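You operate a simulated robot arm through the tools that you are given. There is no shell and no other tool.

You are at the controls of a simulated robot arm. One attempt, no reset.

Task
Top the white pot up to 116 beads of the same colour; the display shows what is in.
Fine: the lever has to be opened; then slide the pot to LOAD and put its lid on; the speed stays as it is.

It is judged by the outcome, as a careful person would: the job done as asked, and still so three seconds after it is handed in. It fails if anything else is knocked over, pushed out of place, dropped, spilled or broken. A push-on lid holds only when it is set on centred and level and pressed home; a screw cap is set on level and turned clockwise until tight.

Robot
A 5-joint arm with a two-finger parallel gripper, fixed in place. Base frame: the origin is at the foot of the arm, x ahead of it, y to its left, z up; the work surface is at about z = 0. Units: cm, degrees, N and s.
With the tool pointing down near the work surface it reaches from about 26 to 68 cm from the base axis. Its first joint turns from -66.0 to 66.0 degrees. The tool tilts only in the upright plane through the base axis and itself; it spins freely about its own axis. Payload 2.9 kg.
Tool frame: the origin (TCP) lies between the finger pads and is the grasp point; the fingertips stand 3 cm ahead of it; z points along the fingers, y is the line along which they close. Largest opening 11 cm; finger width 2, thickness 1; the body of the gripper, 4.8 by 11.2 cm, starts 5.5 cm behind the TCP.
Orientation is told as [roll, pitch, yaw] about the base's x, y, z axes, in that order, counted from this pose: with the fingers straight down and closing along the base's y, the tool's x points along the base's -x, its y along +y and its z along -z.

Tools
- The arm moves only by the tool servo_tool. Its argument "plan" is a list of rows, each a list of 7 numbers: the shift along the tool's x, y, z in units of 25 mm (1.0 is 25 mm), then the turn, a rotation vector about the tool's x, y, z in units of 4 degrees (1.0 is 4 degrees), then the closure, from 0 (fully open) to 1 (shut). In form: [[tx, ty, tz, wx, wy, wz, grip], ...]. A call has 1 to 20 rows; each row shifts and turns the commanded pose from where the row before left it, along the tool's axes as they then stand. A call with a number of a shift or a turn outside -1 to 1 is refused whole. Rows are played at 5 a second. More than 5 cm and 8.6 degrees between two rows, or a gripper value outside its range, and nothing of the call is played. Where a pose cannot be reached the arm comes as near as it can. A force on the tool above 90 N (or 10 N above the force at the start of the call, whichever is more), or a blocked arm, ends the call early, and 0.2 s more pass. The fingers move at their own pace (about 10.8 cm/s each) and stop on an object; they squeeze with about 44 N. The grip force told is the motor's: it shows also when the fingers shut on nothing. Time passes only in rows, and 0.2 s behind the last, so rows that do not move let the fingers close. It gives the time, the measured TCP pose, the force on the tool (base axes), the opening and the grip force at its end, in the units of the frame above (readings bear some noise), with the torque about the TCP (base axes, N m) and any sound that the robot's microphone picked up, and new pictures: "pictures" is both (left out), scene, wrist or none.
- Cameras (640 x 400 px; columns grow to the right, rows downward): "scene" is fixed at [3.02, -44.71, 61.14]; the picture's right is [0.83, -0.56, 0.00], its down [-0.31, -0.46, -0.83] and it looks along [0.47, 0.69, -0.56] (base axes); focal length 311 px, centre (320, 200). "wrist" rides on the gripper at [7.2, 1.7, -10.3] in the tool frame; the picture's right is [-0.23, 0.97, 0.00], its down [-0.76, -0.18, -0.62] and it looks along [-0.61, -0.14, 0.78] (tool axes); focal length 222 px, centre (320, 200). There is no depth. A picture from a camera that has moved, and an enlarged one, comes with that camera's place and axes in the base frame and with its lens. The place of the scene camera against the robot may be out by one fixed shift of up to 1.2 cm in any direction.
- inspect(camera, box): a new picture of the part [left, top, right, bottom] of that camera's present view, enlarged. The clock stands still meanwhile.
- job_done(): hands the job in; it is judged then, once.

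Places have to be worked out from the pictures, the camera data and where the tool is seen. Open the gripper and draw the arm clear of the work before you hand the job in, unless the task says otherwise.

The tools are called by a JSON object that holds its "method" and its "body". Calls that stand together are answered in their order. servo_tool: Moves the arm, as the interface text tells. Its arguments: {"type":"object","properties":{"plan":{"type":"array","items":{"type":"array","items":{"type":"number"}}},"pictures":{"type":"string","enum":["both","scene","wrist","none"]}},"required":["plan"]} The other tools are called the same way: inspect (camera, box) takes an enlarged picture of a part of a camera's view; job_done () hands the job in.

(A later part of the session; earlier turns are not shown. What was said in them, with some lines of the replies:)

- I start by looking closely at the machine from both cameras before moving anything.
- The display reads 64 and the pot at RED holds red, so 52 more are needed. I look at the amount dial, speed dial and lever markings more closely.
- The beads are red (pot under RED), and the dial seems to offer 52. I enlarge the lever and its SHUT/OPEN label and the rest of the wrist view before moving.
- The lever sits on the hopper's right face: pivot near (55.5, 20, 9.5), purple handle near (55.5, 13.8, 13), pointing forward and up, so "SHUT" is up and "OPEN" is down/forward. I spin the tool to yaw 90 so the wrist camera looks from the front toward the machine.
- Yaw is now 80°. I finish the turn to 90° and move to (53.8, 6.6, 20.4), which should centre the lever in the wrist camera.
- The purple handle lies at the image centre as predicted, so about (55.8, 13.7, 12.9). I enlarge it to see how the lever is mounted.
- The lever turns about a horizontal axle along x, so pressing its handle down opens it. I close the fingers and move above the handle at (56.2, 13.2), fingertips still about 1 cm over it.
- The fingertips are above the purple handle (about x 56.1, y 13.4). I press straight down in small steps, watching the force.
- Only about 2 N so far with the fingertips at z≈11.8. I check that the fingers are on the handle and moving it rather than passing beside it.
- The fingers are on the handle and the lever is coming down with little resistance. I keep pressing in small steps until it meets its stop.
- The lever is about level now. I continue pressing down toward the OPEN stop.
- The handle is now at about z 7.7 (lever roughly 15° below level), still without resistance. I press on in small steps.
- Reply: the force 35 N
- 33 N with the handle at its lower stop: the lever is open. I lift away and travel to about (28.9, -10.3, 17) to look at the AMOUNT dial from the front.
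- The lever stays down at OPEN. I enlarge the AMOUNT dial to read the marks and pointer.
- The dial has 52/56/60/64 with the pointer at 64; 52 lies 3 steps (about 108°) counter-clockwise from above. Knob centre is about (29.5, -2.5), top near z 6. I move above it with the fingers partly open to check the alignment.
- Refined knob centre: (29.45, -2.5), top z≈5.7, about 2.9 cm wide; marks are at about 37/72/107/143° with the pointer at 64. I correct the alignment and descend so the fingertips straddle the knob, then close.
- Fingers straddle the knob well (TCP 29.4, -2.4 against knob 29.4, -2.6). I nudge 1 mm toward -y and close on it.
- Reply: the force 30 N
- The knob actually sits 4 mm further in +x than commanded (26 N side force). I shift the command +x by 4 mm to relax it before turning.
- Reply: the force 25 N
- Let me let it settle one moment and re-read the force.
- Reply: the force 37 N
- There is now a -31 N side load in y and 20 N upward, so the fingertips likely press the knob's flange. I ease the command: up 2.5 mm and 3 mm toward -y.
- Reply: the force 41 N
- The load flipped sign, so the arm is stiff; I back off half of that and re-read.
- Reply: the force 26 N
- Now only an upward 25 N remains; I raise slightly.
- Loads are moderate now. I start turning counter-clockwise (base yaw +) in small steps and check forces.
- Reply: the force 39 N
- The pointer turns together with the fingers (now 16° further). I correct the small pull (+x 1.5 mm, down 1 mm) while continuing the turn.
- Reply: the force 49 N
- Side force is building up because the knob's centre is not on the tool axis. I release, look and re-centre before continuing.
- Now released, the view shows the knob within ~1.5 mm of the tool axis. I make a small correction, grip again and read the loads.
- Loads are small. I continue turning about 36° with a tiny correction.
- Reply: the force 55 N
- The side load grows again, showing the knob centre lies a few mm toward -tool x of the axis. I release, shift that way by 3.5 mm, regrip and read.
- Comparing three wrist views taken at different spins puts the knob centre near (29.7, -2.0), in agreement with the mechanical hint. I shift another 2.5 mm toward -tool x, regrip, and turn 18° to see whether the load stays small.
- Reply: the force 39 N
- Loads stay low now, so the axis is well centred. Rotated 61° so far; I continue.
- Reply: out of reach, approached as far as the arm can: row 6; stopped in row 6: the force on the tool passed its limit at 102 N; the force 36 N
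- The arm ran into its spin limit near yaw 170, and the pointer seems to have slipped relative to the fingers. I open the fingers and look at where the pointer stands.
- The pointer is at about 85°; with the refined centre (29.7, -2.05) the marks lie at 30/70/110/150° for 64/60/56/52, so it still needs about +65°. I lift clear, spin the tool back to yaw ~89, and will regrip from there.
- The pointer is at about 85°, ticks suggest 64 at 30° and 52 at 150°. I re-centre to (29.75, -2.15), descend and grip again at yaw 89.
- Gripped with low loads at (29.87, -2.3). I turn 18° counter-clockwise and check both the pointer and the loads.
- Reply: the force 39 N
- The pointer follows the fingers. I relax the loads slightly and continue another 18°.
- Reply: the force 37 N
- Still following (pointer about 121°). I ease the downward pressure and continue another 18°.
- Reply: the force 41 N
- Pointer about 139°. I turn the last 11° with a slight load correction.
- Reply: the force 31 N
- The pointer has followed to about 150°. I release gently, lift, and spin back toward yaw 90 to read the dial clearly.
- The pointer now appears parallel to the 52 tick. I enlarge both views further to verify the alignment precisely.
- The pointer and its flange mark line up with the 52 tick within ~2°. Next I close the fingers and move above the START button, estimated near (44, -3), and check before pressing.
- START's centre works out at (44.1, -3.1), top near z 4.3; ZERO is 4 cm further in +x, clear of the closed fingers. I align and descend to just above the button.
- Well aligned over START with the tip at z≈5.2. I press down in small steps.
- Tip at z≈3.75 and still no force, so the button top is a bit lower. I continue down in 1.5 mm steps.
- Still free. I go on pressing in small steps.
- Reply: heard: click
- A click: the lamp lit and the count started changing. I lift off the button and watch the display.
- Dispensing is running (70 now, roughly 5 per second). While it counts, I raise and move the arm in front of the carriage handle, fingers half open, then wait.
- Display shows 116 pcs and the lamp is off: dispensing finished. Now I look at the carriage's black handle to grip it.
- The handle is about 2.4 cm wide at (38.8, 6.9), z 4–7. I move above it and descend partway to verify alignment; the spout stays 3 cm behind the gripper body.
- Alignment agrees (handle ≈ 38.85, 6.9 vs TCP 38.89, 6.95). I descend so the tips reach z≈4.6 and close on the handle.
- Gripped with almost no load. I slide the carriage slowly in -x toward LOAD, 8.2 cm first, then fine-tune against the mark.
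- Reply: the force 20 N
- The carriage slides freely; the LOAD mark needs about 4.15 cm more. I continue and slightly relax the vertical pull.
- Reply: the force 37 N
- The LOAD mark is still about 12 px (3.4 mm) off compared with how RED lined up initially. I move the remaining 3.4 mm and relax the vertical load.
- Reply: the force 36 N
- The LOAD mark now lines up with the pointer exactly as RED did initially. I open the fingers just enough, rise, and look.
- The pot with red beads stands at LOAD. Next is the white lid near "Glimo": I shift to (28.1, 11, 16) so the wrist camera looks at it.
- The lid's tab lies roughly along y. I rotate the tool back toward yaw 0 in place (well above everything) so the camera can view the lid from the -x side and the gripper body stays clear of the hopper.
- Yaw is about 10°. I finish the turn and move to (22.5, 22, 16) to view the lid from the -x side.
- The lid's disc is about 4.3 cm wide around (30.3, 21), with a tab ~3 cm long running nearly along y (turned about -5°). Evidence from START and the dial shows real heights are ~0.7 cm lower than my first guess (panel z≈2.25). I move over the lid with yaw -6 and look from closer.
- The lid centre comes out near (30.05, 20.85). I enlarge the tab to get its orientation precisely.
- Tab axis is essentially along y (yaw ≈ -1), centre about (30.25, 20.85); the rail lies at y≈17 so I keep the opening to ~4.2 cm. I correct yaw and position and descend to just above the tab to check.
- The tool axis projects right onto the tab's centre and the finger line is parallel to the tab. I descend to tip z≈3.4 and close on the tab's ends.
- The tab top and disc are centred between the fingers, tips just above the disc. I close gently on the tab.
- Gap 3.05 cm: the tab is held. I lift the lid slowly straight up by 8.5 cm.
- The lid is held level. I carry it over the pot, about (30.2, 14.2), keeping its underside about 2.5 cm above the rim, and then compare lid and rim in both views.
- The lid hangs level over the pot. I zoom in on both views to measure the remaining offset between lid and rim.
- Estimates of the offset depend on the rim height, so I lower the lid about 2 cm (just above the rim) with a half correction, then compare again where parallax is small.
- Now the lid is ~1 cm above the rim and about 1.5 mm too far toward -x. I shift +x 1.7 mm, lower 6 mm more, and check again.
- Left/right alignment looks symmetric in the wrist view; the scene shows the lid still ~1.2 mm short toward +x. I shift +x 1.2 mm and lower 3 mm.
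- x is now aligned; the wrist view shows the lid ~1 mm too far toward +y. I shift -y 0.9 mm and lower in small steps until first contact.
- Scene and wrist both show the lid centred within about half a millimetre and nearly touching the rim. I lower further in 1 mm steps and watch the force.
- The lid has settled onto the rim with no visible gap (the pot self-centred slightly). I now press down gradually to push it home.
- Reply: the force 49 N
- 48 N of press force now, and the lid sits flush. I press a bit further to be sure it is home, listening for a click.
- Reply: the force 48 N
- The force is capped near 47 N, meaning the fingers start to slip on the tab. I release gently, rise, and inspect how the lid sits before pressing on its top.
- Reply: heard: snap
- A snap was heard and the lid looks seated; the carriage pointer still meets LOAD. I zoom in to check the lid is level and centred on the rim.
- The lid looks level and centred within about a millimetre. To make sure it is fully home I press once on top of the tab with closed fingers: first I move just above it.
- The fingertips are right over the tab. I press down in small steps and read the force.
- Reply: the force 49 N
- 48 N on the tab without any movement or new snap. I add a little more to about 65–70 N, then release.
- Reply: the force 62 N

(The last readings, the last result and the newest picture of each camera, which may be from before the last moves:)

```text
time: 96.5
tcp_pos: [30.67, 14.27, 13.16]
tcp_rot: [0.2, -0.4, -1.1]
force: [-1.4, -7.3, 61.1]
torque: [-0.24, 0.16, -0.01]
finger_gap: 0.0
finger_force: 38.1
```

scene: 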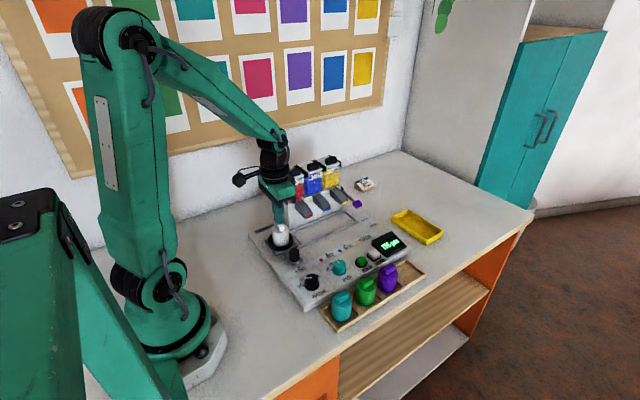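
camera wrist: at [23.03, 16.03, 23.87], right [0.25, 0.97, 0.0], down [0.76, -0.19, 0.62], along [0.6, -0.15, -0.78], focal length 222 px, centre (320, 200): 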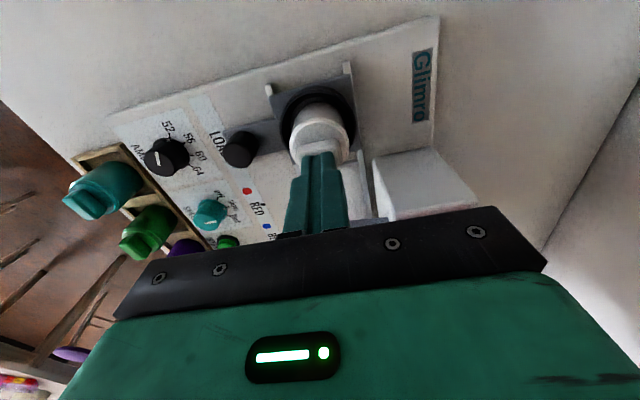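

61 N and no more movement: the lid is home. I lift straight off, back away, and check everything.

{"method": "servo_tool", "body": {"plan": [[0, 0, -0.15, 0, 0, 0, 1], [0, 0, -0.2, 0, 0, 0, 1], [0, 0, -0.5, 0, 0, 0, 1], [0, 0, -1, 0, 0, 0, 1], [0, 0, -1, 0, 0, 0, 0.7], [0.5, 0, -1, 0, 0, 0, 0.5], [1, 0, -0.5, 0, 0, 0, 0.5], [0.5, 0, 0, 0, 0, 0, 0.5], [0, 0, 0, 0, 0, 0, 0.5]], "pictures": "both"}}

{"method": "inspect", "body": {"camera": "scene", "box": [262, 205, 302, 245]}}

{"method": "inspect", "body": {"camera": "scene", "box": [250, 180, 420, 290]}}

{"method": "inspect", "body": {"camera": "wrist", "box": [240, 60, 400, 180]}}

```text
time: 98.5
tcp_pos: [25.61, 13.97, 23.81]
tcp_rot: [0.0, 0.2, -1.1]
force: [0.7, -0.4, -0.2]
torque: [0.02, 0.01, -0.01]
finger_gap: 5.53
finger_force: 0.0
camera wrist: at [18.25, 15.94, 34.24], right [0.25, 0.97, 0.0], down [0.76, -0.19, 0.62], along [0.6, -0.15, -0.78], focal length 222 px, centre (320, 200)
```

scene: 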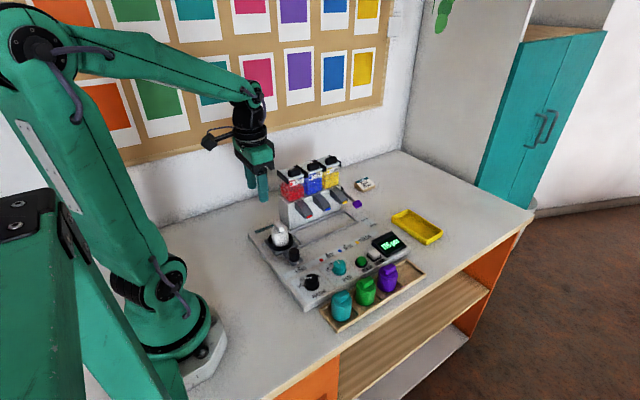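
wrist: 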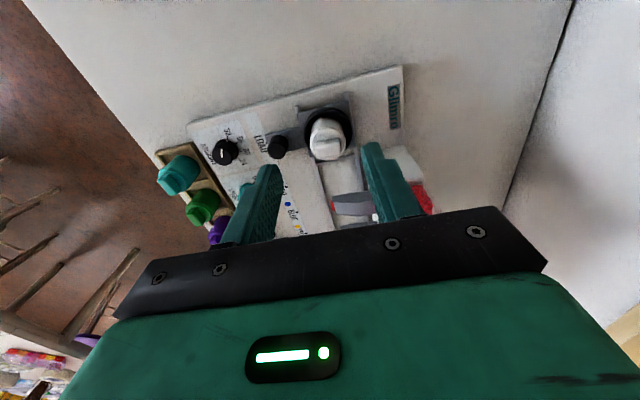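

```text
10.00 times, centred on (282, 225) of scene
camera zoom: at [3.02, -44.71, 61.14], right [0.83, -0.56, 0.0], down [-0.31, -0.46, -0.83], along [0.47, 0.69, -0.56], focal length 3112 px, centre (700, -50)
```

zoom: 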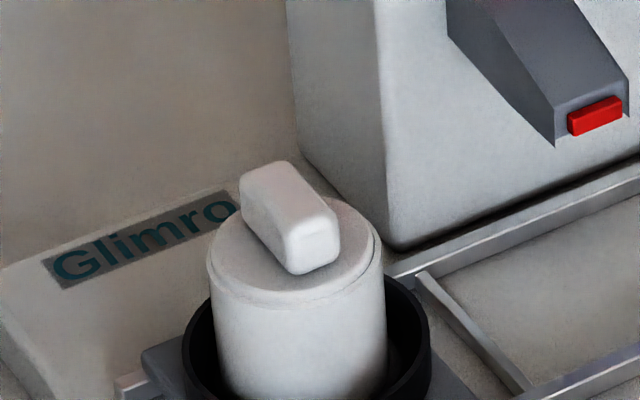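

```text
3.64 times, centred on (335, 235) of scene
camera zoom: at [3.02, -44.71, 61.14], right [0.83, -0.56, 0.0], down [-0.31, -0.46, -0.83], along [0.47, 0.69, -0.56], focal length 1132 px, centre (266, 73)
```

zoom: 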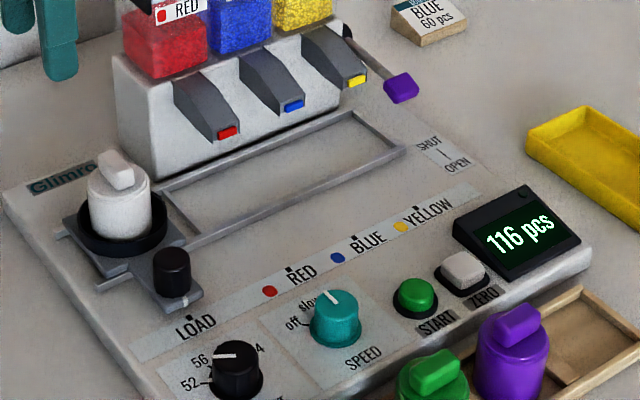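

```text
3.33 times, centred on (320, 120) of wrist
camera zoom: at [18.25, 15.94, 34.24], right [0.25, 0.97, 0.0], down [0.76, -0.19, 0.62], along [0.6, -0.15, -0.78], focal length 740 px, centre (320, 467)
```

zoom: 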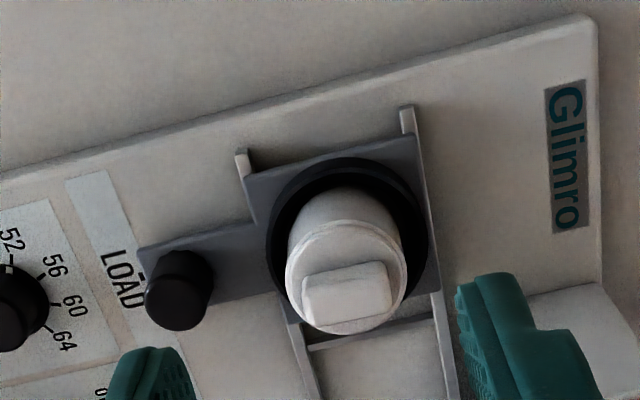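

The lid is on and the display still shows 116. I check the carriage pointer at LOAD and the dial one final time.

{"method": "inspect", "body": {"camera": "scene", "box": [270, 225, 340, 295]}}

{"method": "inspect", "body": {"camera": "scene", "box": [265, 212, 305, 252]}}

```text
5.71 times, centred on (305, 260) of scene
camera zoom: at [3.02, -44.71, 61.14], right [0.83, -0.56, 0.0], down [-0.31, -0.46, -0.83], along [0.47, 0.69, -0.56], focal length 1778 px, centre (406, -143)
```

zoom: 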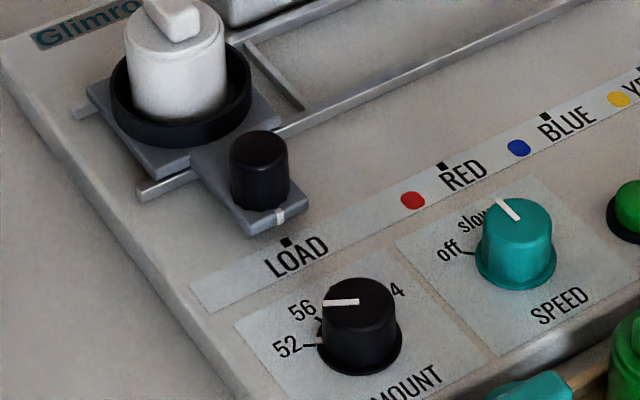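

```text
10.00 times, centred on (285, 232) of scene
camera zoom: at [3.02, -44.71, 61.14], right [0.83, -0.56, 0.0], down [-0.31, -0.46, -0.83], along [0.47, 0.69, -0.56], focal length 3112 px, centre (670, -120)
```

zoom: 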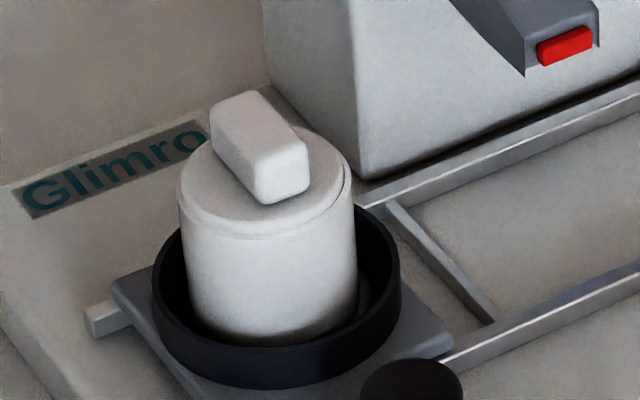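

Everything checks out: pointer at LOAD, lid snapped on and level, 116 shown, lever open, speed untouched. I open the gripper and draw the arm further up and clear before handing in.

{"method": "servo_tool", "body": {"plan": [[0, 0, -1, 0, 0, 0, 0.2], [0, 0.3, -1, 0, 0, 0, 0], [0, 0.5, -0.6, 0, 0, 0, 0], [0, 0.5, 0, 0, 0, 0, 0], [0, 0, 0, 0, 0, 0, 0], [0, 0, 0, 0, 0, 0, 0]], "pictures": "scene"}}

{"method": "inspect", "body": {"camera": "scene", "box": [250, 180, 420, 290]}}

```text
time: 99.9
tcp_pos: [25.68, 17.55, 29.98]
tcp_rot: [-0.1, 0.1, -1.1]
force: [0.1, 0.3, -0.5]
torque: [0.0, 0.02, 0.02]
finger_gap: 11.02
finger_force: 0.1
```

scene: 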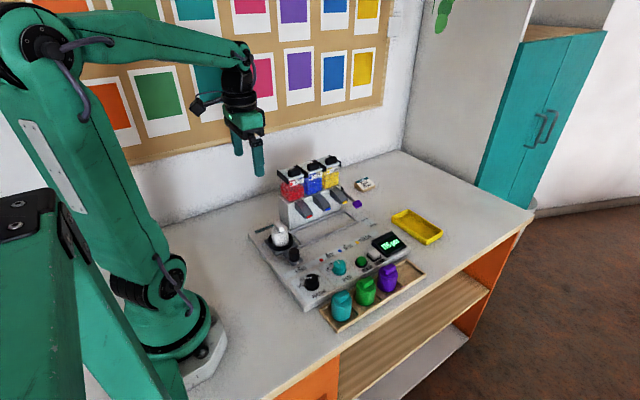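

```text
3.64 times, centred on (335, 235) of scene
camera zoom: at [3.02, -44.71, 61.14], right [0.83, -0.56, 0.0], down [-0.31, -0.46, -0.83], along [0.47, 0.69, -0.56], focal length 1132 px, centre (266, 73)
```

zoom: 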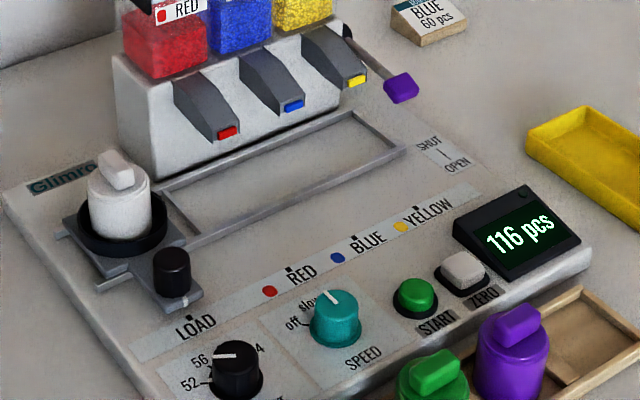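

The arm is clear and the gripper open. The pot is lidded at LOAD, the display reads 116 pcs, and nothing else has moved. I hand the job in.

{"method": "job_done", "body": {}}

```text
The job is handed in.
```

The white pot is topped up to 116 red beads, moved to LOAD and lidded, and I have handed the job in. I don't have the judge's result yet.

- **Lever:** pressed down to its OPEN stop and left there.
- **Amount:** I turned the AMOUNT dial from 64 to 52 and pressed START once. The display counted from 64 to 116 and the lamp went out.
- **Pot:** slid along the rails until its pointer met the LOAD mark, and it was still there at the final check.
- **Lid:** set on the pot and pressed; I heard a snap. A second press of about 61 N on top moved nothing further. It looks level, about 1 mm off centre.
- **Speed:** the dial was not touched.
- **Dial handling:** while turning the AMOUNT dial the wrist hit its turning limit and one call stopped on too much force. The dial slipped back part-way, so I gripped it again from another angle and finished the turn.

Nothing looked knocked over, spilled or shifted in the last pictures. The gripper is open and the arm is clear of the work.
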